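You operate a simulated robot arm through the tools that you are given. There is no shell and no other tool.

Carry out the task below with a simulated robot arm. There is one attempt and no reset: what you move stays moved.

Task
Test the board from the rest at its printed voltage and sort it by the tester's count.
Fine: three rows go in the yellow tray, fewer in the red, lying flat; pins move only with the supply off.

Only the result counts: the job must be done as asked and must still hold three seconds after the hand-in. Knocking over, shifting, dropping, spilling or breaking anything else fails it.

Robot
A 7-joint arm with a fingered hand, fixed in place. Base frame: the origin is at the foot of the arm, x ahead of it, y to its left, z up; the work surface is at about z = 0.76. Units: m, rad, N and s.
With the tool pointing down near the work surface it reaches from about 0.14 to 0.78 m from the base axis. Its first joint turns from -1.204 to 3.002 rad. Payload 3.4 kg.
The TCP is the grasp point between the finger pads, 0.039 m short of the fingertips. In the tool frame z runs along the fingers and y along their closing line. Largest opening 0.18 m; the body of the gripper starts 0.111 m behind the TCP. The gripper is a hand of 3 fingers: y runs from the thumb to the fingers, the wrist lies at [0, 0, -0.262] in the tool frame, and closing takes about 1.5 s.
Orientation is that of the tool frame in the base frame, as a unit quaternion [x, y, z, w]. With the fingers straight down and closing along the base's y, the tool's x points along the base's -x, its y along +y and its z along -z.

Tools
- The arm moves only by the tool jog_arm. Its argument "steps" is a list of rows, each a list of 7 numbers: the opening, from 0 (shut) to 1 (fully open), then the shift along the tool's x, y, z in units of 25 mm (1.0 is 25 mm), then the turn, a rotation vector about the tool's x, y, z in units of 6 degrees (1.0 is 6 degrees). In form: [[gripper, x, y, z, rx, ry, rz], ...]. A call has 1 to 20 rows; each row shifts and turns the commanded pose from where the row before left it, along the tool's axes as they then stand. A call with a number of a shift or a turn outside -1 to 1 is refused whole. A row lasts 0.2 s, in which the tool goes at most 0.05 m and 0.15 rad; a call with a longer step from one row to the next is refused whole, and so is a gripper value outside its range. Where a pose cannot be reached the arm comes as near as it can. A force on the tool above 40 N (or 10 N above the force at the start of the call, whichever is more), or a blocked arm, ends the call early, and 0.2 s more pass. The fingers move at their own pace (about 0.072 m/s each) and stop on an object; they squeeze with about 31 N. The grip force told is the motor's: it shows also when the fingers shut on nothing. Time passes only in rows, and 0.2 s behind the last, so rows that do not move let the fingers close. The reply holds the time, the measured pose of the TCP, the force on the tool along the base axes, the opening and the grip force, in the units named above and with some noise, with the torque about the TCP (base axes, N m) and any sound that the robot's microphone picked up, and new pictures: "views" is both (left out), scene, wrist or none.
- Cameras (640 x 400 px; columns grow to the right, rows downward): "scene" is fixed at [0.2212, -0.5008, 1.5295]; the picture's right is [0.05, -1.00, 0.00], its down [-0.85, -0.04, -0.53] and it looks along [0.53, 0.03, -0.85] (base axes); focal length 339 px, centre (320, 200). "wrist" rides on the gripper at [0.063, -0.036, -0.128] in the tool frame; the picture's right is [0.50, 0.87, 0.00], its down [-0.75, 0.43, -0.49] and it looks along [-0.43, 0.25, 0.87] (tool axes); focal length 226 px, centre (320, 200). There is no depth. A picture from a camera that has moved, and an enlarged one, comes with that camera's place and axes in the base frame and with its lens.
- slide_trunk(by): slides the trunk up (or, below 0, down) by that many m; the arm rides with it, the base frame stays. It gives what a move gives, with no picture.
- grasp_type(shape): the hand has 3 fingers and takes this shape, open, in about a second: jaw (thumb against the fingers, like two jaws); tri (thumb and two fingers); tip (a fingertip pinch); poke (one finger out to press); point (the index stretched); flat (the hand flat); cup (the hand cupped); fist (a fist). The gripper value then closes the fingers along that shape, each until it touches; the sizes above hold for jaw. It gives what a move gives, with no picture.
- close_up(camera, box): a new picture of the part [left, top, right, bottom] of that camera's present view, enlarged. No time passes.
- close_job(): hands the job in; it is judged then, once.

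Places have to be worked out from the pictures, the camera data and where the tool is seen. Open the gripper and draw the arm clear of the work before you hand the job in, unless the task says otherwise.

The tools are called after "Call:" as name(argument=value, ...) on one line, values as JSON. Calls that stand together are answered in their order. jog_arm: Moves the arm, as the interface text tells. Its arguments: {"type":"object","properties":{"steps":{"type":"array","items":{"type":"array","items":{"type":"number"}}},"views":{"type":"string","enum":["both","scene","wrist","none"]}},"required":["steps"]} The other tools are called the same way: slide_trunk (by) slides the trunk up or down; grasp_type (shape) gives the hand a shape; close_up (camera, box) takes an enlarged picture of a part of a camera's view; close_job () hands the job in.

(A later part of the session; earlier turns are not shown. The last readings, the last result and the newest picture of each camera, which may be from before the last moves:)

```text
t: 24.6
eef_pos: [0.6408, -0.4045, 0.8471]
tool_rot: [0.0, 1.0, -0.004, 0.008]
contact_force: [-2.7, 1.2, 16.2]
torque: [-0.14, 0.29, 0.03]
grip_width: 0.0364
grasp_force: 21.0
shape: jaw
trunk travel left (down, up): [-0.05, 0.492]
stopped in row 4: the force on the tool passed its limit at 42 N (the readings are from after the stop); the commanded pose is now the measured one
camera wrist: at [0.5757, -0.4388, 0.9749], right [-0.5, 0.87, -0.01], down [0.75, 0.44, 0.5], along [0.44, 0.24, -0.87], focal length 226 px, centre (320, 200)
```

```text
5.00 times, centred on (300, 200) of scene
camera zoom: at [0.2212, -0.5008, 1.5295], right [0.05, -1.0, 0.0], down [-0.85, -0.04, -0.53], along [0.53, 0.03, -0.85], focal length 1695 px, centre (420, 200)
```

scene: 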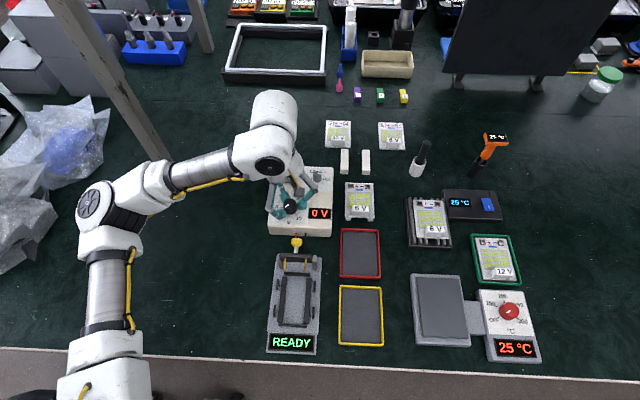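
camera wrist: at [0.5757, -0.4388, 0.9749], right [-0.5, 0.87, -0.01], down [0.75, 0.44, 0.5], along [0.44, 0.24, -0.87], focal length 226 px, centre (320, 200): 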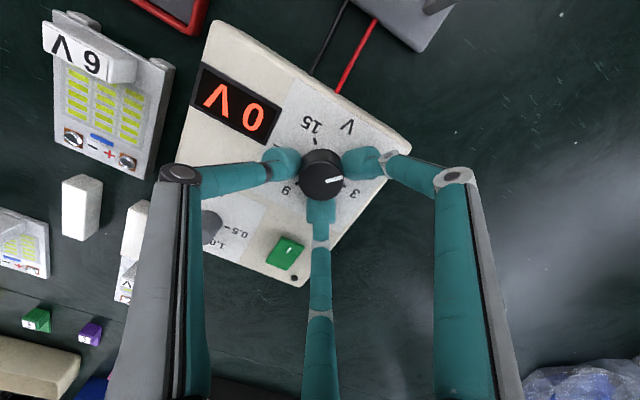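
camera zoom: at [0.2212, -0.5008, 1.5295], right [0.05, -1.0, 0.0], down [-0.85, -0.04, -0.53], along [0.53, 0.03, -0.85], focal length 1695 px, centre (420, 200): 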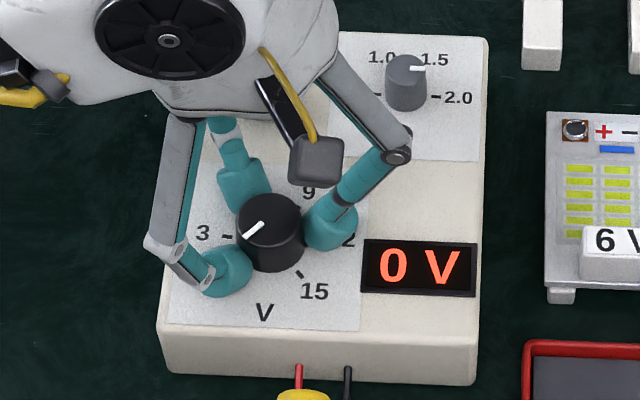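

The fingertips touched the supply's face and already sit on the knob, which points at 0. I lift 3 mm, squeeze the knob, and make a first clockwise turn of about 48° while watching the display.

Call:
jog_arm(steps=[[0.1, 0, 0, -0.15, 0, 0, 0], [0, 0, 0, 0, 0, 0, 0], [0, 0, 0, 0, 0, 0, 0], [0, 0, 0, 0, 0, 0, 0], [0, 0, 0, 0, 0, 0, 0]], views="wrist")

Call:
jog_arm(steps=[[0, 0, 0, 0, 0, 0, 0.8], [0, 0, 0, 0, 0, 0, 0.8], [0, 0, 0, 0, 0, 0, 0.8], [0, 0, 0, 0, 0, 0, 0.8], [0, 0, 0, 0, 0, 0, 0.8], [0, 0, 0, 0, 0, 0, 0.8], [0, 0, 0, 0, 0, 0, 0.8], [0, 0, 0, 0, 0, 0, 0.8], [0, 0, 0, 0, 0, 0, 0.8], [0, 0, 0, 0, 0, 0, 0.8], [0, 0, 0, 0, 0, 0, 0]])

Call:
close_up(camera="scene", box=[260, 160, 340, 240])

Call:
close_up(camera="wrist", box=[220, 80, 420, 260])

```text
t: 25.8
eef_pos: [0.6412, -0.4024, 0.8487]
tool_rot: [-0.001, 1.0, -0.003, 0.005]
contact_force: [-0.8, -1.7, -3.4]
torque: [-0.12, 0.04, 0.02]
grip_width: 0.0319
grasp_force: 31.0
shape: jaw
trunk travel left (down, up): [-0.05, 0.492]
camera wrist: at [0.5773, -0.4385, 0.9761], right [-0.5, 0.87, -0.01], down [0.75, 0.44, 0.5], along [0.43, 0.24, -0.87], focal length 226 px, centre (320, 200)
```

wrist: 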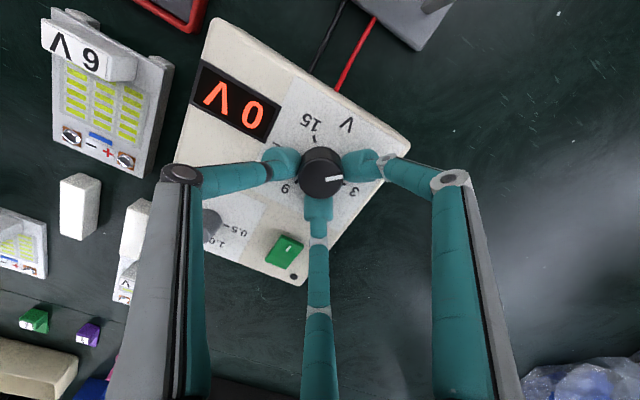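

```text
t: 28.2
eef_pos: [0.6413, -0.4054, 0.8494]
tool_rot: [0.407, 0.913, 0.0, 0.007]
contact_force: [-2.7, -15.0, 3.8]
torque: [-0.69, 0.38, 0.23]
grip_width: 0.0297
grasp_force: 30.6
shape: jaw
trunk travel left (down, up): [-0.05, 0.492]
camera wrist: at [0.5698, -0.3814, 0.9763], right [0.31, 0.95, 0.0], down [0.82, -0.27, 0.5], along [0.48, -0.16, -0.86], focal length 226 px, centre (320, 200)
```

scene: 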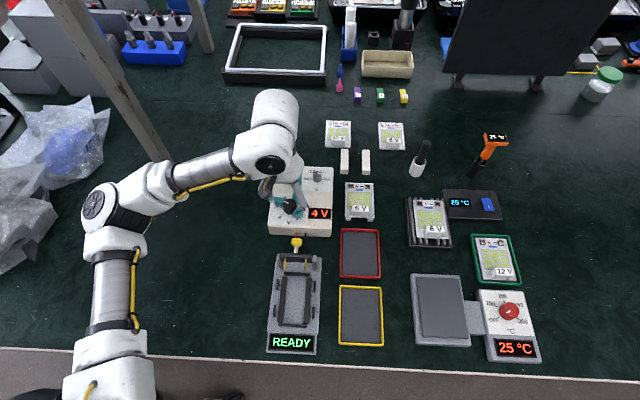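
wrist: 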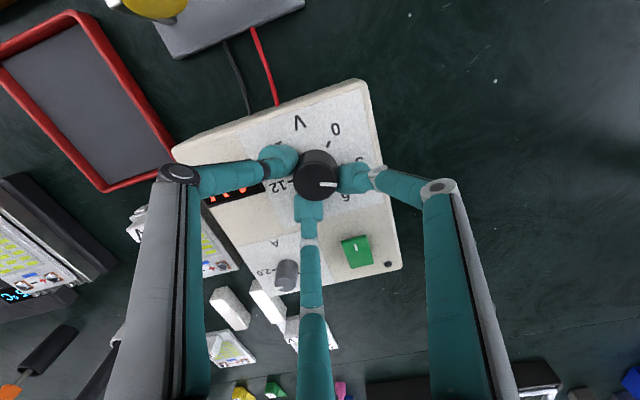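

```text
5.00 times, centred on (300, 200) of scene
camera zoom: at [0.2212, -0.5008, 1.5295], right [0.05, -1.0, 0.0], down [-0.85, -0.04, -0.53], along [0.53, 0.03, -0.85], focal length 1695 px, centre (420, 200)
```

zoom: 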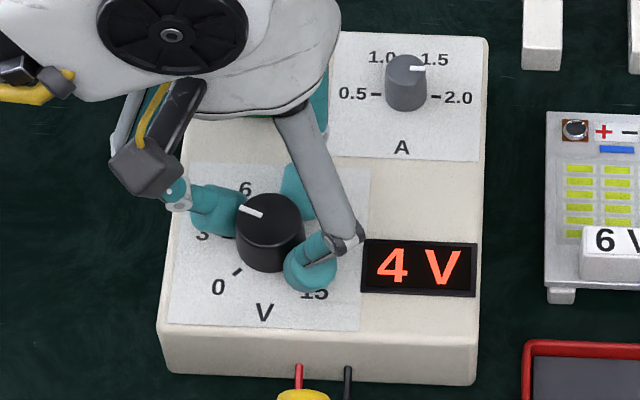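

```text
2.22 times, centred on (320, 170) of wrist
camera zoom: at [0.5698, -0.3814, 0.9763], right [0.31, 0.95, 0.0], down [0.82, -0.27, 0.5], along [0.48, -0.16, -0.86], focal length 502 px, centre (320, 267)
```

zoom: 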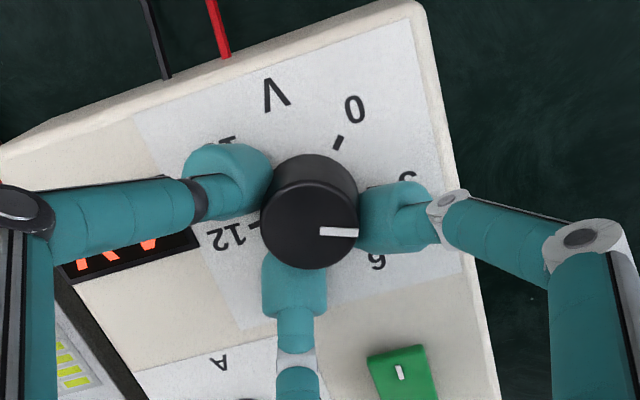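

The display follows the knob: 4 V now. I turn on about 30° more and read again.

Call:
jog_arm(steps=[[0, 0, 0, 0, 0, 0, 0.8], [0, 0, 0, 0, 0, 0, 0.8], [0, 0, 0, 0, 0, 0, 0.8], [0, 0, 0, 0, 0, 0, 0.8], [0, 0, 0, 0, 0, 0, 0]], views="none")

Call:
close_up(camera="scene", box=[260, 160, 340, 240])

```text
t: 29.4
eef_pos: [0.6402, -0.4056, 0.8491]
tool_rot: [0.553, 0.833, 0.001, 0.006]
contact_force: [-9.0, -17.8, 6.6]
torque: [-0.69, 0.73, 0.18]
grip_width: 0.029
grasp_force: 31.1
shape: jaw
trunk travel left (down, up): [-0.05, 0.492]
```

```text
5.00 times, centred on (300, 200) of scene
camera zoom: at [0.2212, -0.5008, 1.5295], right [0.05, -1.0, 0.0], down [-0.85, -0.04, -0.53], along [0.53, 0.03, -0.85], focal length 1695 px, centre (420, 200)
```

zoom: 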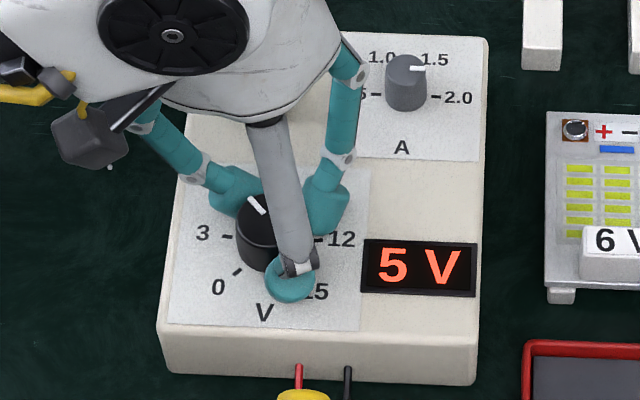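

5 V now; about 15° further should bring 6 V.

Call:
jog_arm(steps=[[0, 0, 0, 0, 0, 0, 0.8], [0, 0, 0, 0, 0, 0, 0.8], [0, 0, 0, 0, 0, 0, 0.6], [0, 0, 0, 0, 0, 0, 0]], views="none")

Call:
close_up(camera="scene", box=[260, 160, 340, 240])

```text
t: 30.4
eef_pos: [0.6397, -0.4056, 0.8493]
tool_rot: [0.646, 0.764, 0.001, 0.009]
contact_force: [-9.8, -23.8, 7.2]
torque: [-0.67, 0.73, 0.18]
grip_width: 0.026
grasp_force: 30.9
shape: jaw
trunk travel left (down, up): [-0.05, 0.492]
```

```text
5.00 times, centred on (300, 200) of scene
camera zoom: at [0.2212, -0.5008, 1.5295], right [0.05, -1.0, 0.0], down [-0.85, -0.04, -0.53], along [0.53, 0.03, -0.85], focal length 1695 px, centre (420, 200)
```

zoom: 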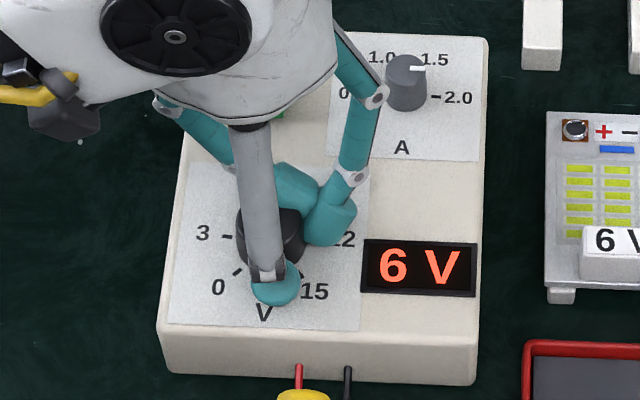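

6 V shown. I open the fingers moderately and lift straight up, then read the display and the switch.

Call:
jog_arm(steps=[[0.3, 0, 0, 0, 0, 0, 0], [0.3, 0, 0, 0, 0, 0, 0], [0.3, 0, 0, 0, 0, 0, 0], [0.3, 0, 0, -0.6, 0, 0, 0], [0.3, 0, 0, -1, 0, 0, 0], [0.3, 0, 0, -1, 0, 0, 0], [0.3, 0, 0, -1, 0, 0, 0], [0.3, 0, 0, 0, 0, 0, 0]])

Call:
close_up(camera="scene", box=[260, 160, 340, 240])

Call:
close_up(camera="wrist", box=[220, 80, 460, 280])

```text
t: 32.2
eef_pos: [0.6411, -0.4033, 0.9389]
tool_rot: [0.644, 0.765, 0.002, 0.006]
contact_force: [0.0, -0.5, 0.8]
torque: [0.01, 0.01, 0.02]
grip_width: 0.054
grasp_force: 0.0
shape: jaw
trunk travel left (down, up): [-0.05, 0.492]
camera wrist: at [0.5932, -0.3476, 1.0659], right [0.77, 0.64, 0.01], down [0.55, -0.67, 0.5], along [0.32, -0.38, -0.87], focal length 226 px, centre (320, 200)
```

scene: 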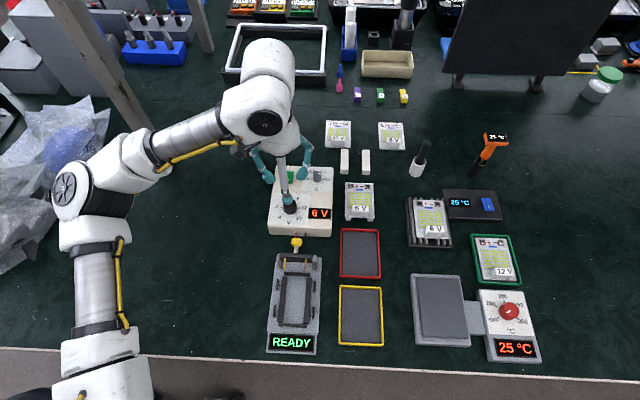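
wrist: 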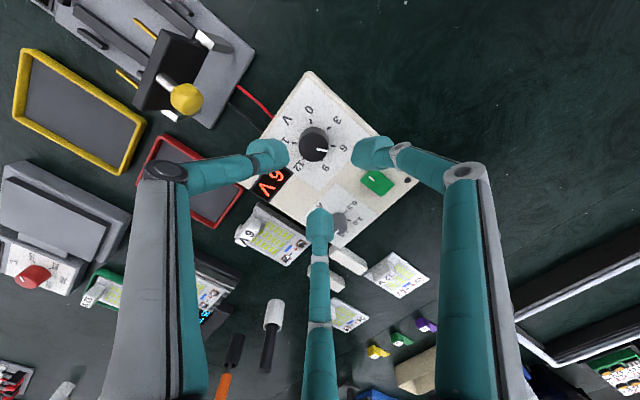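

```text
5.00 times, centred on (300, 200) of scene
camera zoom: at [0.2212, -0.5008, 1.5295], right [0.05, -1.0, 0.0], down [-0.85, -0.04, -0.53], along [0.53, 0.03, -0.85], focal length 1695 px, centre (420, 200)
```

zoom: 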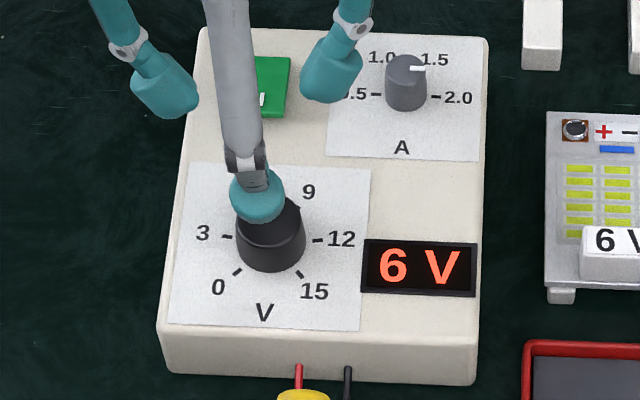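

```text
2.00 times, centred on (340, 180) of wrist
camera zoom: at [0.5932, -0.3476, 1.0659], right [0.77, 0.64, 0.01], down [0.55, -0.67, 0.5], along [0.32, -0.38, -0.87], focal length 452 px, centre (280, 240)
```

zoom: 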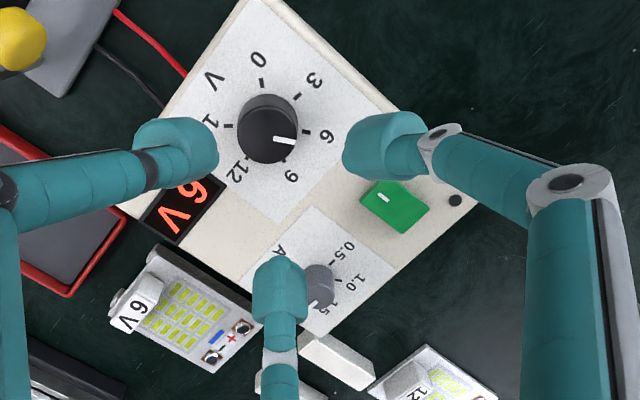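

The knob mark is at 6 and the lamp beside the switch is dark, so the supply is off. I turn the hand back 80° and fully lower the trunk for reach, then move over the board.

Call:
jog_arm(steps=[[0.4, 0, 0, 0, 0, 0, -0.96], [0.4, 0, 0, 0, 0, 0, -0.96], [0.4, 0, 0, 0, 0, 0, -0.96], [0.4, 0, 0, 0, 0, 0, -0.96], [0.4, 0, 0, 0, 0, 0, -0.96], [0.4, 0, 0, 0, 0, 0, -0.96], [0.4, 0, 0, 0, 0, 0, -0.96], [0.4, 0, 0, 0, 0, 0, -0.96], [0.4, 0, 0, 0, 0, 0, -0.96], [0.4, 0, 0, 0, 0, 0, -0.96], [0.4, 0, 0, 0, 0, 0, -0.96], [0.4, 0, 0, 0, 0, 0, -0.96], [0.4, 0, 0, 0, 0, 0, -0.96], [0.4, 0, 0, 0, 0, 0, -0.9], [0.4, 0, 0, -1, 0, 0, 0], [0.4, 0, 0, -1, 0, 0, 0]], views="none")

Call:
slide_trunk(by=-0.05)

Call:
jog_arm(steps=[[0.4, 0, -0.95, 0, 0, 0, 0], [0.4, 0, -1, 0, 0, 0, 0], [0.4, 0, -1, 0, 0, 0, 0], [0.4, 0, -1, 0, 0, 0, 0], [0.4, 0, -1, 0, 0, 0, 0], [0.4, 0, -1, 0, 0, 0, 0], [0.4, 0, -1, 0, 0, 0, 0], [0.4, 0, 0, 0, 0, 0, 0]])

Call:
close_up(camera="wrist", box=[220, 60, 420, 240])

```text
t: 35.6
eef_pos: [0.6382, -0.4033, 0.9914]
tool_rot: [0.001, 1.0, -0.002, 0.006]
contact_force: [0.4, -0.1, 1.1]
torque: [-0.01, 0.02, 0.01]
grip_width: 0.0714
grasp_force: 0.0
shape: jaw
trunk travel left (down, up): [-0.05, 0.492]
```

```text
t: 36.5
eef_pos: [0.6389, -0.4032, 0.9412]
tool_rot: [0.001, 1.0, -0.003, 0.008]
contact_force: [-0.1, 1.2, 0.4]
torque: [0.01, -0.03, 0.0]
grip_width: 0.0715
grasp_force: 0.0
shape: jaw
trunk travel left (down, up): [0.0, 0.542]
```

```text
t: 38.3
eef_pos: [0.6377, -0.5747, 0.9403]
tool_rot: [0.0, 1.0, -0.003, 0.006]
contact_force: [0.1, 0.8, 0.1]
torque: [-0.01, 0.02, -0.02]
grip_width: 0.0716
grasp_force: 0.1
shape: jaw
trunk travel left (down, up): [0.0, 0.542]
camera wrist: at [0.5739, -0.6102, 1.0683], right [-0.5, 0.87, -0.01], down [0.75, 0.44, 0.5], along [0.44, 0.24, -0.87], focal length 226 px, centre (320, 200)
```

scene: 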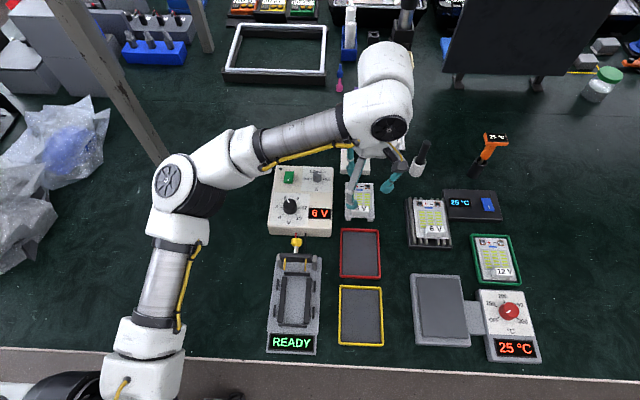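
wrist: 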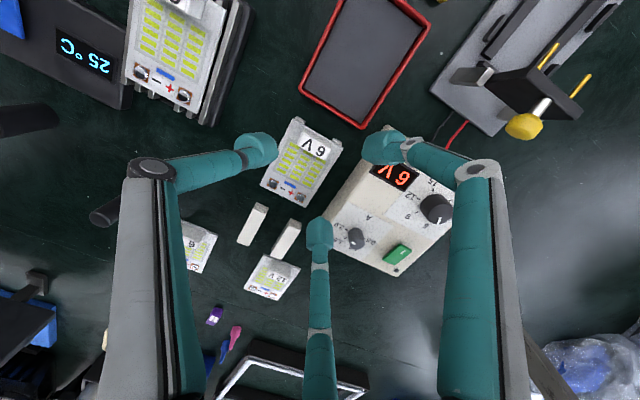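

```text
2.22 times, centred on (320, 150) of wrist
camera zoom: at [0.5739, -0.6102, 1.0683], right [-0.5, 0.87, -0.01], down [0.75, 0.44, 0.5], along [0.44, 0.24, -0.87], focal length 502 px, centre (320, 311)
```

zoom: 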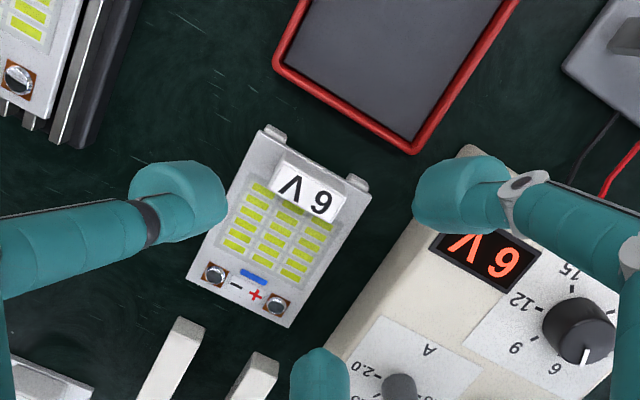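

The block's centre is about (0.648, -0.579). I shift there and descend to about z 0.87 to refine the height.

Call:
jog_arm(steps=[[0.4, -0.4, -0.17, 0.7, 0, 0, 0], [0.4, 0, 0, 0.7, 0, 0, 0], [0.4, 0, 0, 0.7, 0, 0, 0], [0.4, 0, 0, 0.7, 0, 0, 0], [0.4, 0, 0, 0, 0, 0, 0]])

Call:
close_up(camera="wrist", box=[220, 80, 420, 260])

Call:
close_up(camera="scene", box=[320, 150, 400, 240])

```text
t: 39.5
eef_pos: [0.6489, -0.5783, 0.8695]
tool_rot: [0.0, 1.0, -0.003, 0.006]
contact_force: [-0.1, 0.0, -0.8]
torque: [0.04, -0.01, 0.02]
grip_width: 0.0717
grasp_force: 0.0
shape: jaw
trunk travel left (down, up): [0.0, 0.542]
camera wrist: at [0.5846, -0.6145, 0.997], right [-0.5, 0.87, -0.01], down [0.75, 0.44, 0.5], along [0.44, 0.24, -0.87], focal length 226 px, centre (320, 200)
```

scene: 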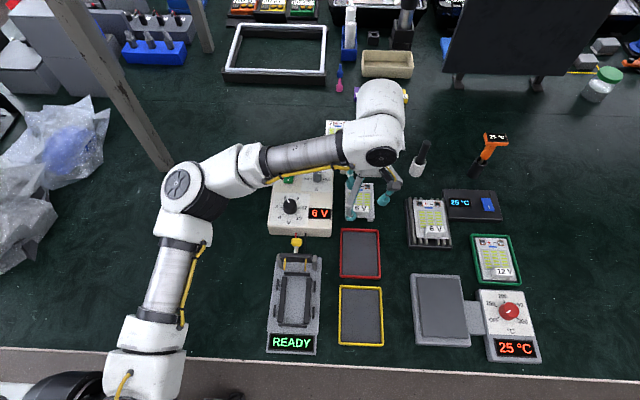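
wrist: 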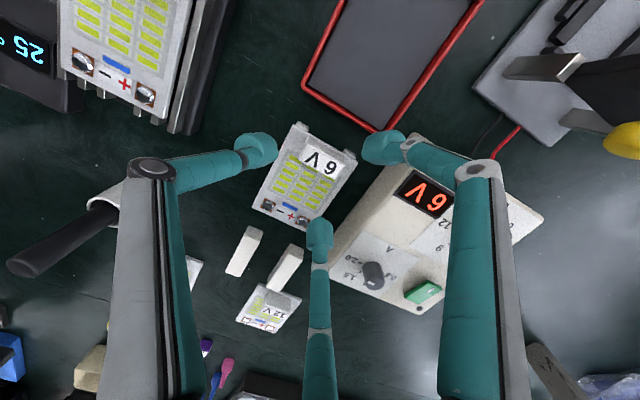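

```text
2.22 times, centred on (320, 170) of wrist
camera zoom: at [0.5846, -0.6145, 0.997], right [-0.5, 0.87, -0.01], down [0.75, 0.44, 0.5], along [0.44, 0.24, -0.87], focal length 502 px, centre (320, 267)
```

zoom: 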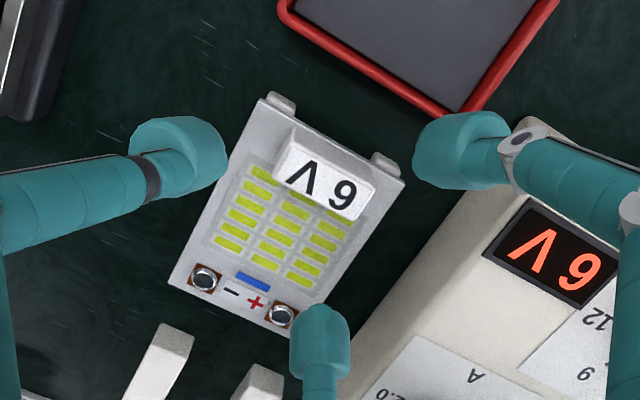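

```text
4.44 times, centred on (360, 195) of scene
camera zoom: at [0.2212, -0.5008, 1.5295], right [0.05, -1.0, 0.0], down [-0.85, -0.04, -0.53], along [0.53, 0.03, -0.85], focal length 1507 px, centre (142, 222)
```

zoom: 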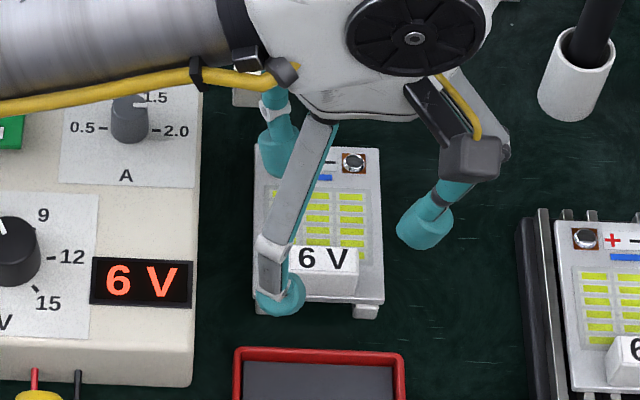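

Combining scene and wrist rays, the block is about (0.648, -0.579) with its top near 0.81. I lower in small steps to about z 0.845 and look.

Call:
jog_arm(steps=[[0.34, 0, 0, 0.25, 0, 0, 0], [0.34, 0, 0, 0.25, 0, 0, 0], [0.34, 0, 0, 0.25, 0, 0, 0], [0.34, 0, 0, 0.25, 0, 0, 0], [0.34, 0, 0, 0, 0, 0, 0]])

Call:
close_up(camera="wrist", box=[220, 80, 420, 260])

Call:
close_up(camera="scene", box=[330, 175, 390, 235])

```text
t: 40.7
eef_pos: [0.6509, -0.5817, 0.8445]
tool_rot: [0.001, 1.0, -0.003, 0.006]
contact_force: [-0.2, 0.2, -0.3]
torque: [-0.02, 0.01, 0.01]
grip_width: 0.0615
grasp_force: 0.1
shape: jaw
trunk travel left (down, up): [0.0, 0.542]
camera wrist: at [0.5857, -0.6153, 0.9727], right [-0.5, 0.87, -0.01], down [0.75, 0.44, 0.5], along [0.44, 0.24, -0.87], focal length 226 px, centre (320, 200)
```

scene: 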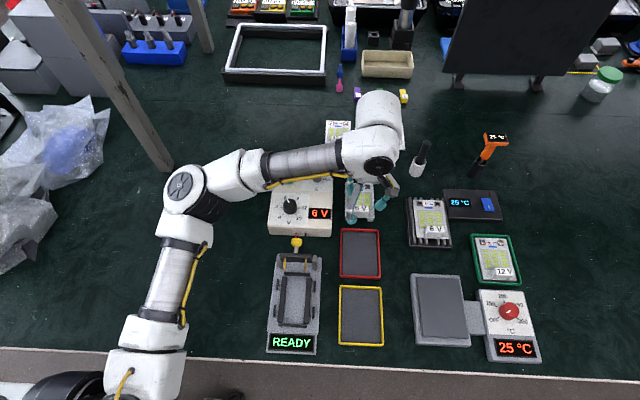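
wrist: 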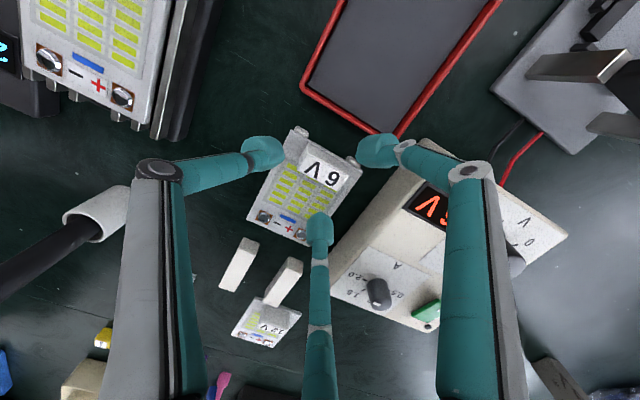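

```text
2.22 times, centred on (320, 170) of wrist
camera zoom: at [0.5857, -0.6153, 0.9727], right [-0.5, 0.87, -0.01], down [0.75, 0.44, 0.5], along [0.44, 0.24, -0.87], focal length 502 px, centre (320, 267)
```

zoom: 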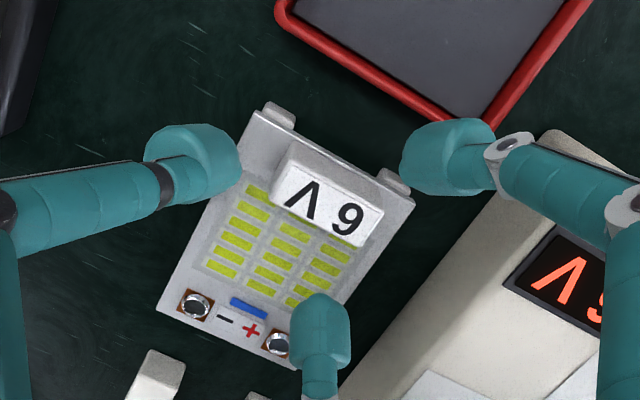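

```text
6.67 times, centred on (360, 205) of scene
camera zoom: at [0.2212, -0.5008, 1.5295], right [0.05, -1.0, 0.0], down [-0.85, -0.04, -0.53], along [0.53, 0.03, -0.85], focal length 2260 px, centre (53, 167)
```

zoom: 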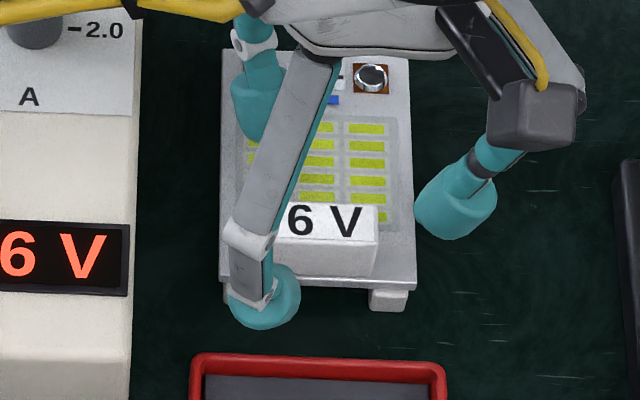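

The block is well centred between the three tips. I go down in 2.5 mm steps, watching the force for touch with the board surface.

Call:
jog_arm(steps=[[0.34, 0, 0, 0.1, 0, 0, 0], [0.34, 0, 0, 0.1, 0, 0, 0], [0.34, 0, 0, 0, 0, 0, 0]], views="none")

Call:
jog_arm(steps=[[0.34, 0, 0, 0.1, 0, 0, 0], [0.34, 0, 0, 0.08, 0, 0, 0], [0.34, 0, 0, 0, 0, 0, 0]], views="wrist")

Call:
close_up(camera="scene", box=[330, 175, 390, 235])

```text
t: 41.5
eef_pos: [0.6512, -0.5808, 0.8409]
tool_rot: [0.0, 1.0, -0.003, 0.006]
contact_force: [0.0, 0.1, 0.5]
torque: [0.0, 0.0, 0.0]
grip_width: 0.0616
grasp_force: 0.1
shape: jaw
trunk travel left (down, up): [0.0, 0.542]
```

```text
t: 42.3
eef_pos: [0.6504, -0.5811, 0.8368]
tool_rot: [0.0, 1.0, -0.003, 0.006]
contact_force: [-0.6, -0.6, 0.6]
torque: [-0.01, -0.01, -0.02]
grip_width: 0.0617
grasp_force: 0.1
shape: jaw
trunk travel left (down, up): [0.0, 0.542]
camera wrist: at [0.586, -0.6165, 0.9638], right [-0.5, 0.87, -0.01], down [0.75, 0.44, 0.5], along [0.44, 0.24, -0.87], focal length 226 px, centre (320, 200)
```

wrist: 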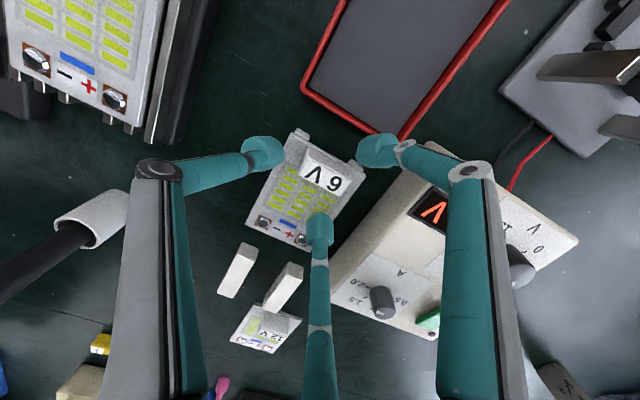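

```text
6.67 times, centred on (360, 205) of scene
camera zoom: at [0.2212, -0.5008, 1.5295], right [0.05, -1.0, 0.0], down [-0.85, -0.04, -0.53], along [0.53, 0.03, -0.85], focal length 2260 px, centre (53, 167)
```

zoom: 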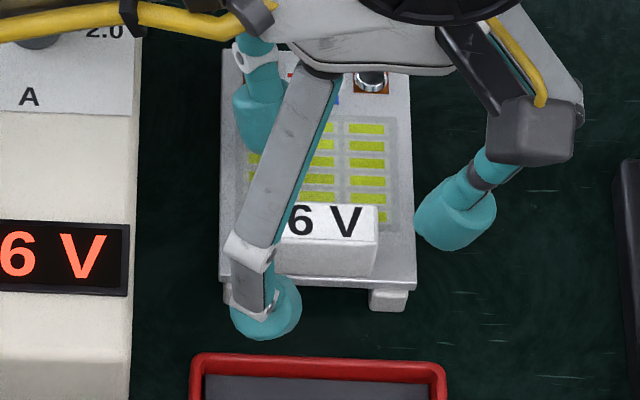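

Still no touch at z 0.837. I continue in small steps.

Call:
jog_arm(steps=[[0.34, 0, 0, 0.1, 0, 0, 0], [0.34, 0, 0, 0.08, 0, 0, 0], [0.34, 0, 0, 0, 0, 0, 0]], views="none")

Call:
jog_arm(steps=[[0.34, 0, 0, 0.08, 0, 0, 0], [0.34, 0, 0, 0, 0, 0, 0]], views="none")

Call:
close_up(camera="scene", box=[330, 175, 390, 235])

Call:
close_up(camera="wrist", box=[240, 100, 400, 240])

```text
t: 43.1
eef_pos: [0.6503, -0.5806, 0.8326]
tool_rot: [0.0, 1.0, -0.003, 0.006]
contact_force: [-0.2, 0.7, 0.8]
torque: [0.0, -0.01, -0.01]
grip_width: 0.0618
grasp_force: 0.1
shape: jaw
trunk travel left (down, up): [0.0, 0.542]
```

```text
t: 43.7
eef_pos: [0.6514, -0.5811, 0.8295]
tool_rot: [0.0, 1.0, -0.003, 0.006]
contact_force: [0.1, 0.4, -0.2]
torque: [0.0, 0.01, 0.0]
grip_width: 0.0617
grasp_force: 0.1
shape: jaw
trunk travel left (down, up): [0.0, 0.542]
```

```text
6.67 times, centred on (360, 205) of scene
camera zoom: at [0.2212, -0.5008, 1.5295], right [0.05, -1.0, 0.0], down [-0.85, -0.04, -0.53], along [0.53, 0.03, -0.85], focal length 2260 px, centre (53, 167)
```

zoom: 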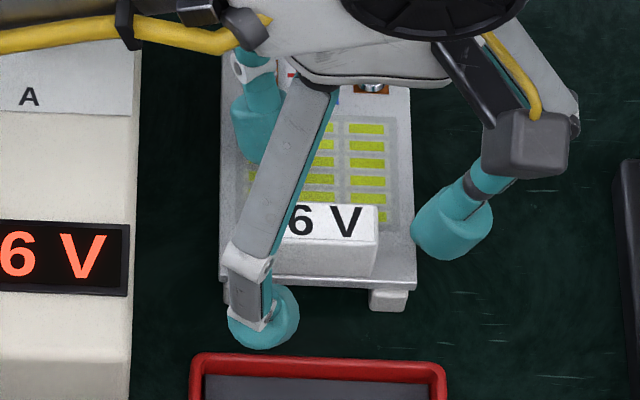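

```text
2.86 times, centred on (320, 170) of wrist
camera zoom: at [0.5857, -0.6162, 0.9575], right [-0.5, 0.87, -0.01], down [0.75, 0.44, 0.5], along [0.44, 0.24, -0.87], focal length 646 px, centre (320, 286)
```

zoom: 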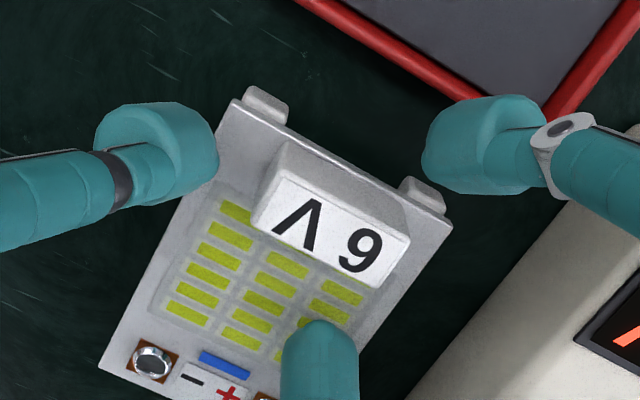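

The block is about 27 mm tall (0.78–0.807), and the tips are now at its mid-height with no contact. I close the hand on it.

Call:
jog_arm(steps=[[0.25, 0, 0, 0, 0, 0, 0], [0.15, 0, 0, 0, 0, 0, 0], [0, 0, 0, 0, 0, 0, 0], [0, 0, 0, 0, 0, 0, 0], [0, 0, 0, 0, 0, 0, 0], [0, 0, 0, 0, 0, 0, 0]])

Call:
close_up(camera="scene", box=[330, 175, 390, 235])

Call:
close_up(camera="wrist", box=[240, 100, 400, 240])

```text
t: 45.1
eef_pos: [0.6496, -0.5809, 0.8299]
tool_rot: [0.0, 1.0, -0.003, 0.006]
contact_force: [0.0, 0.2, 0.3]
torque: [-0.01, 0.06, 0.0]
grip_width: 0.014
grasp_force: 30.7
shape: jaw
trunk travel left (down, up): [0.0, 0.542]
camera wrist: at [0.5857, -0.6162, 0.9575], right [-0.5, 0.87, -0.01], down [0.75, 0.44, 0.5], along [0.44, 0.24, -0.87], focal length 226 px, centre (320, 200)
```

scene: 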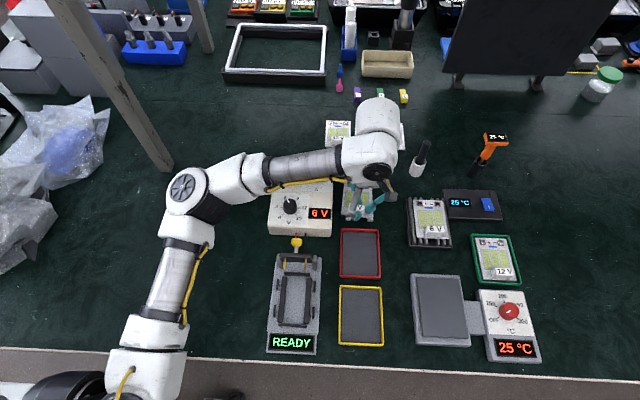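
wrist: 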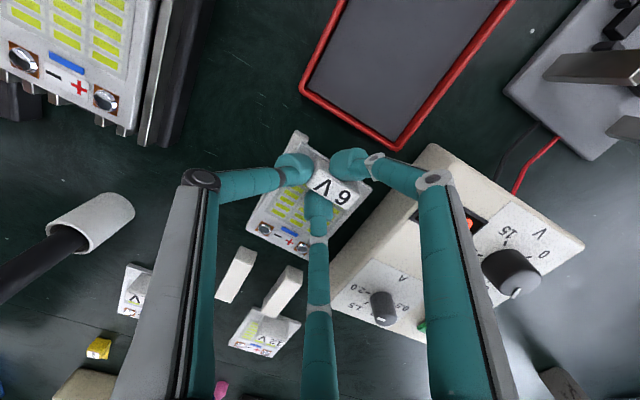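

```text
6.67 times, centred on (360, 205) of scene
camera zoom: at [0.2212, -0.5008, 1.5295], right [0.05, -1.0, 0.0], down [-0.85, -0.04, -0.53], along [0.53, 0.03, -0.85], focal length 2260 px, centre (53, 167)
```

zoom: 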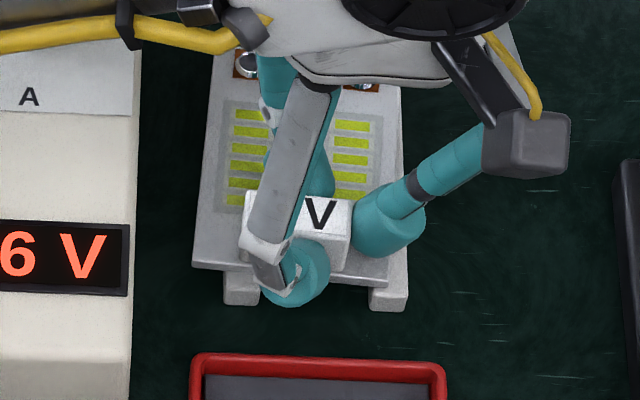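

```text
2.86 times, centred on (320, 170) of wrist
camera zoom: at [0.5857, -0.6162, 0.9575], right [-0.5, 0.87, -0.01], down [0.75, 0.44, 0.5], along [0.44, 0.24, -0.87], focal length 646 px, centre (320, 286)
```

zoom: 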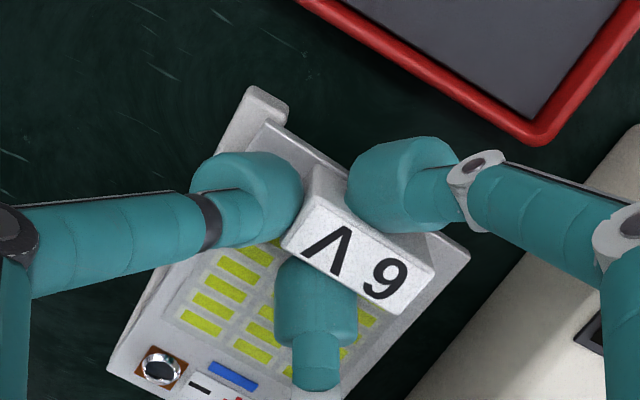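

The thumb pushed the board about 10 mm to +y and yawed it roughly 5°, but two fingers now pinch the block's middle with the thumb at its end. I lift slowly a little and check.

Call:
jog_arm(steps=[[0, 0, 0, -0.2, 0, 0, 0], [0, 0, 0, -0.3, 0, 0, 0], [0, 0, 0, -0.4, 0, 0, 0], [0, 0, 0, -0.5, 0, 0, 0], [0, 0, 0, -0.6, 0, 0, 0], [0, 0, 0, 0, 0, 0, 0]])

Call:
close_up(camera="scene", box=[320, 150, 400, 240])

Call:
close_up(camera="wrist", box=[240, 100, 400, 240])

```text
t: 46.5
eef_pos: [0.6492, -0.582, 0.8792]
tool_rot: [-0.001, 1.0, -0.003, 0.007]
contact_force: [-0.4, 0.0, 0.1]
torque: [-0.03, 0.0, 0.04]
grip_width: 0.014
grasp_force: 30.7
shape: jaw
trunk travel left (down, up): [0.0, 0.542]
camera wrist: at [0.5856, -0.617, 1.0065], right [-0.5, 0.87, -0.01], down [0.75, 0.44, 0.5], along [0.44, 0.24, -0.87], focal length 226 px, centre (320, 200)
```

scene: 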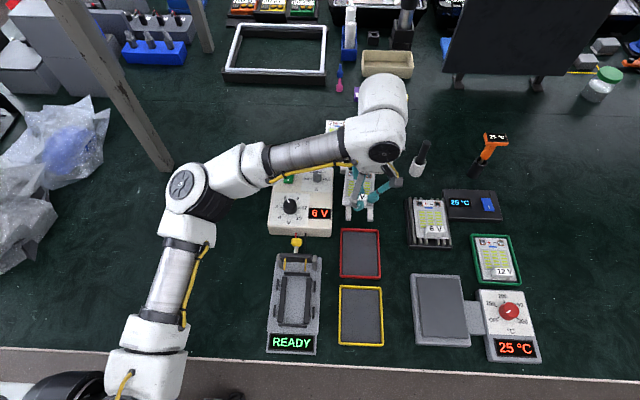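
wrist: 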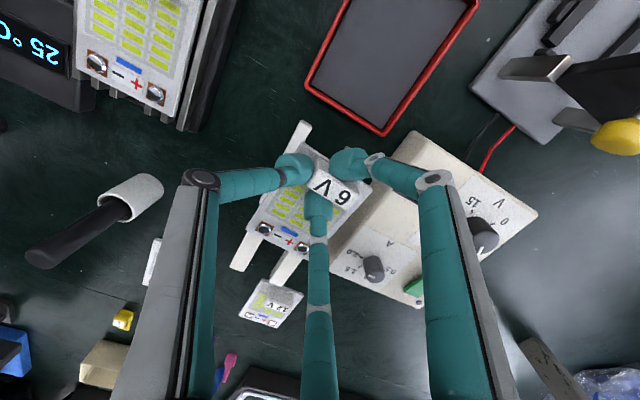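

```text
4.44 times, centred on (360, 195) of scene
camera zoom: at [0.2212, -0.5008, 1.5295], right [0.05, -1.0, 0.0], down [-0.85, -0.04, -0.53], along [0.53, 0.03, -0.85], focal length 1507 px, centre (142, 222)
```

zoom: 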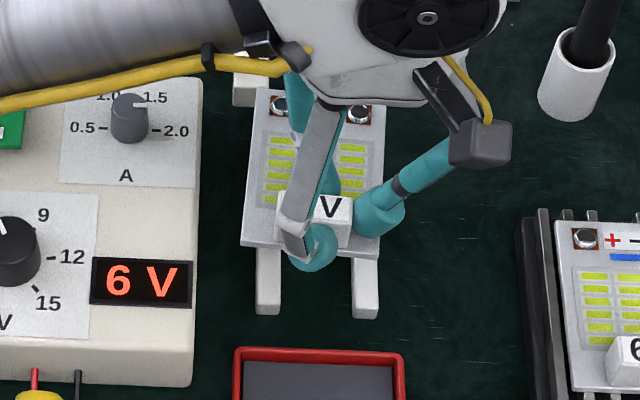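

```text
2.86 times, centred on (320, 170) of wrist
camera zoom: at [0.5856, -0.617, 1.0065], right [-0.5, 0.87, -0.01], down [0.75, 0.44, 0.5], along [0.44, 0.24, -0.87], focal length 646 px, centre (320, 286)
```

zoom: 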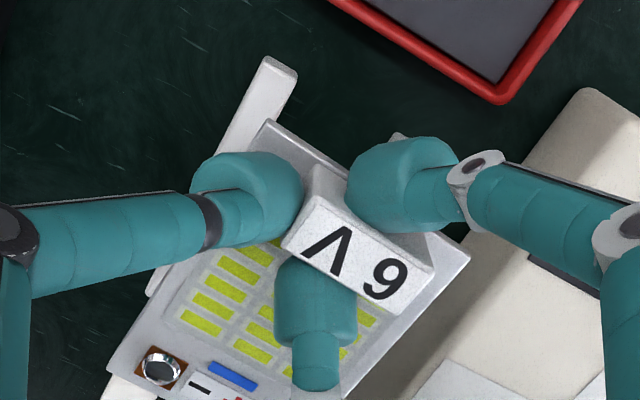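

The board hangs level in the hand, with its centre about 40 mm ahead of the TCP and yawed about -4°. I lift and carry it high so the wrist camera looks straight down on the tester's nest.

Call:
jog_arm(steps=[[0, 0, 0, -0.8, 0, 0, 0], [0, 0, 0, -0.8, 0, 0, 0], [0, 0, 0, -0.8, 0, 0, 0], [0, 0, 0, -0.8, 0, 0, 0], [0, 0, 0, -0.8, 0, 0, 0], [0, 0.7, 0.8, -0.1, 0, 0, 0], [0, 0.7, 0.8, -0.1, 0, 0, 0], [0, 0.7, 0.8, -0.1, 0, 0, 0], [0, 0.7, 0.8, -0.1, 0, 0, 0], [0, 0.7, 0.8, -0.1, 0, 0, 0], [0, 0.7, 0.8, -0.1, 0, 0, 0], [0, 0.7, 0.8, -0.1, 0, 0, 0], [0, 0.7, 0.8, -0.1, 0, 0, 0], [0, 0.6, 0.8, -0.1, 0, 0, 0], [0, 0, 0, 0, 0, 0, 0]])

Call:
close_up(camera="wrist", box=[220, 0, 420, 140])

Call:
close_up(camera="wrist", box=[240, 100, 400, 240])

```text
t: 49.7
eef_pos: [0.4941, -0.4012, 0.9988]
tool_rot: [0.0, 1.0, -0.002, 0.006]
contact_force: [-0.7, 1.2, -0.1]
torque: [-0.01, 0.03, 0.0]
grip_width: 0.0139
grasp_force: 30.2
shape: jaw
trunk travel left (down, up): [0.0, 0.542]
camera wrist: at [0.4297, -0.4359, 1.1267], right [-0.5, 0.87, -0.01], down [0.75, 0.44, 0.5], along [0.44, 0.24, -0.87], focal length 226 px, centre (320, 200)
```

scene: 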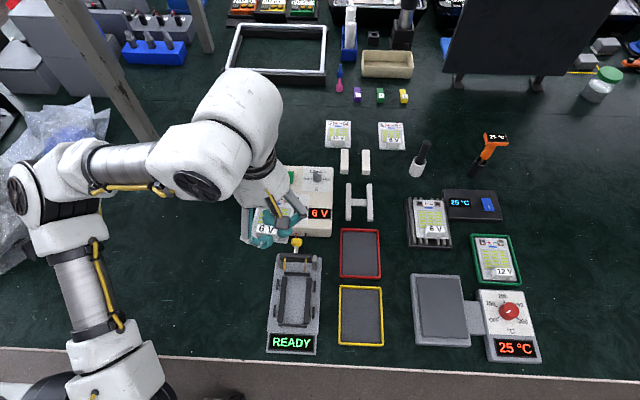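
wrist: 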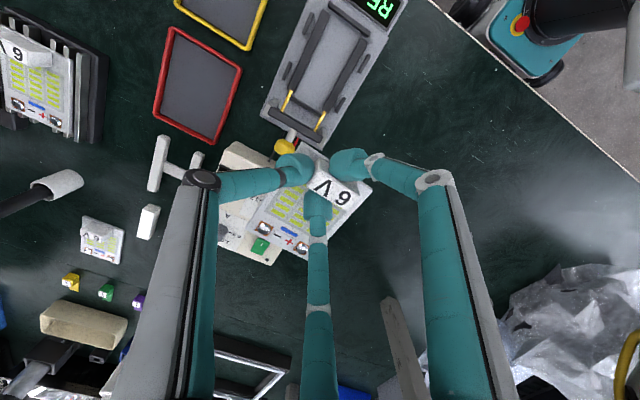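

```text
2.86 times, centred on (320, 70) of wrist
camera zoom: at [0.4297, -0.4359, 1.1267], right [-0.5, 0.87, -0.01], down [0.75, 0.44, 0.5], along [0.44, 0.24, -0.87], focal length 646 px, centre (320, 571)
```

zoom: 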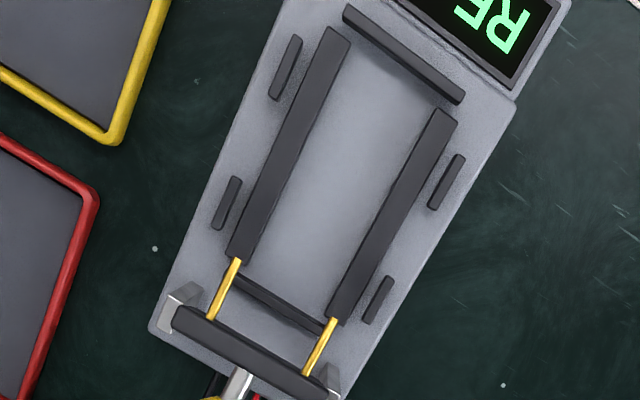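

```text
2.86 times, centred on (320, 170) of wrist
camera zoom: at [0.4297, -0.4359, 1.1267], right [-0.5, 0.87, -0.01], down [0.75, 0.44, 0.5], along [0.44, 0.24, -0.87], focal length 646 px, centre (320, 286)
```

zoom: 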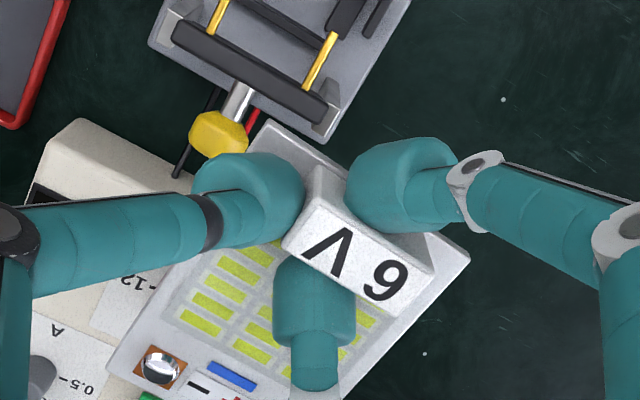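

This gives a clean top view: nest inner bounds about x 0.374–0.479, y -0.469…-0.3955 (centre 0.4265, -0.4325), pin tips at x≈0.467, z≈0.847, so the board must slide in under the pins. I zoom tightly on the held board to get its offset precisely.

Call:
close_up(camera="wrist", box=[290, 130, 370, 190])

Call:
close_up(camera="wrist", box=[240, 190, 320, 260])

Call:
close_up(camera="wrist", box=[310, 160, 390, 230])

Call:
close_up(camera="wrist", box=[270, 0, 390, 75])

Call:
close_up(camera="wrist", box=[255, 55, 375, 130])

```text
6.67 times, centred on (330, 160) of wrist
camera zoom: at [0.4297, -0.4359, 1.1267], right [-0.5, 0.87, -0.01], down [0.75, 0.44, 0.5], along [0.44, 0.24, -0.87], focal length 1507 px, centre (253, 467)
```

zoom: 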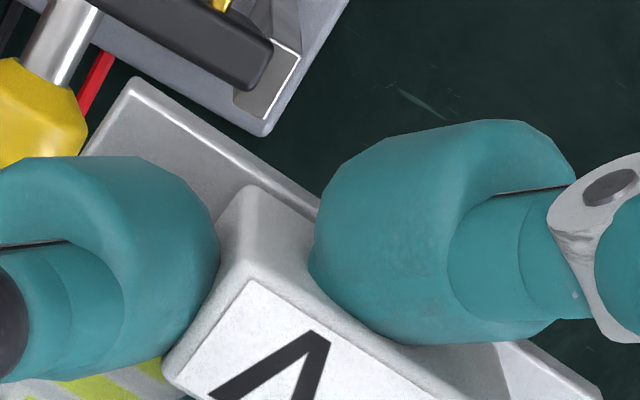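

```text
5.71 times, centred on (280, 225) of wrist
camera zoom: at [0.4297, -0.4359, 1.1267], right [-0.5, 0.87, -0.01], down [0.75, 0.44, 0.5], along [0.44, 0.24, -0.87], focal length 1292 px, centre (549, 57)
```

zoom: 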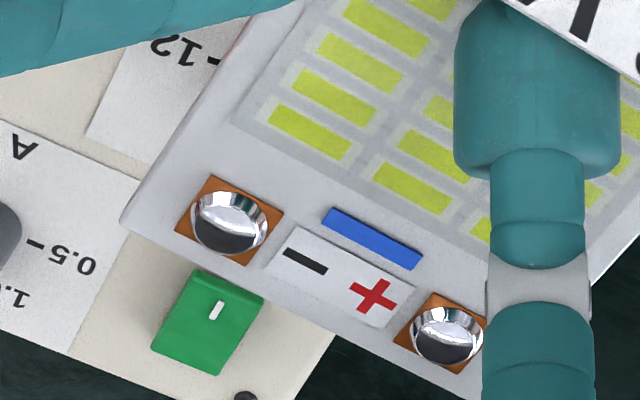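

```text
5.71 times, centred on (350, 195) of wrist
camera zoom: at [0.4297, -0.4359, 1.1267], right [-0.5, 0.87, -0.01], down [0.75, 0.44, 0.5], along [0.44, 0.24, -0.87], focal length 1292 px, centre (149, 229)
```

zoom: 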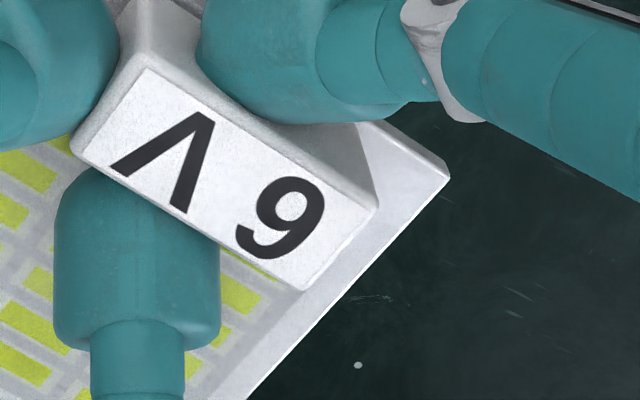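

```text
5.33 times, centred on (330, 38) of wrist
camera zoom: at [0.4297, -0.4359, 1.1267], right [-0.5, 0.87, -0.01], down [0.75, 0.44, 0.5], along [0.44, 0.24, -0.87], focal length 1206 px, centre (267, 1067)
```

zoom: 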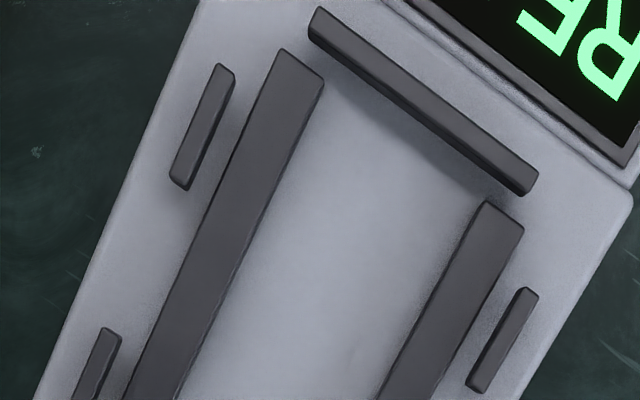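

```text
5.33 times, centred on (315, 92) of wrist
camera zoom: at [0.4297, -0.4359, 1.1267], right [-0.5, 0.87, -0.01], down [0.75, 0.44, 0.5], along [0.44, 0.24, -0.87], focal length 1206 px, centre (347, 773)
```

zoom: 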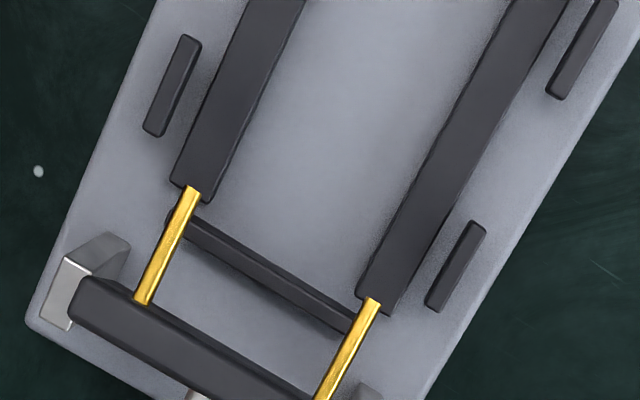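

The corner geometry suggests the board's far end may sag about 2°. I check it in the scene view.

Call:
close_up(camera="scene", box=[235, 185, 325, 255])

```text
5.71 times, centred on (280, 220) of scene
camera zoom: at [0.2212, -0.5008, 1.5295], right [0.05, -1.0, 0.0], down [-0.85, -0.04, -0.53], along [0.53, 0.03, -0.85], focal length 1937 px, centre (549, 86)
```

zoom: 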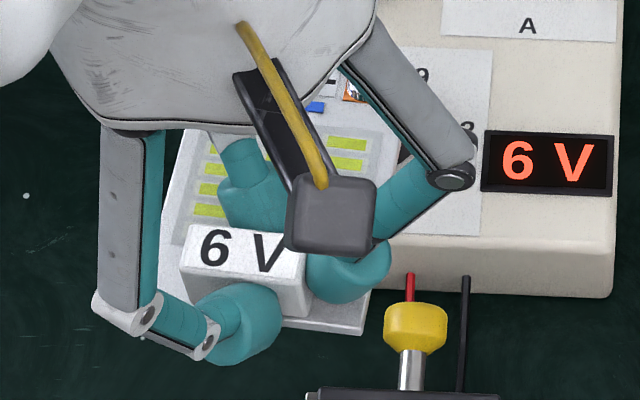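

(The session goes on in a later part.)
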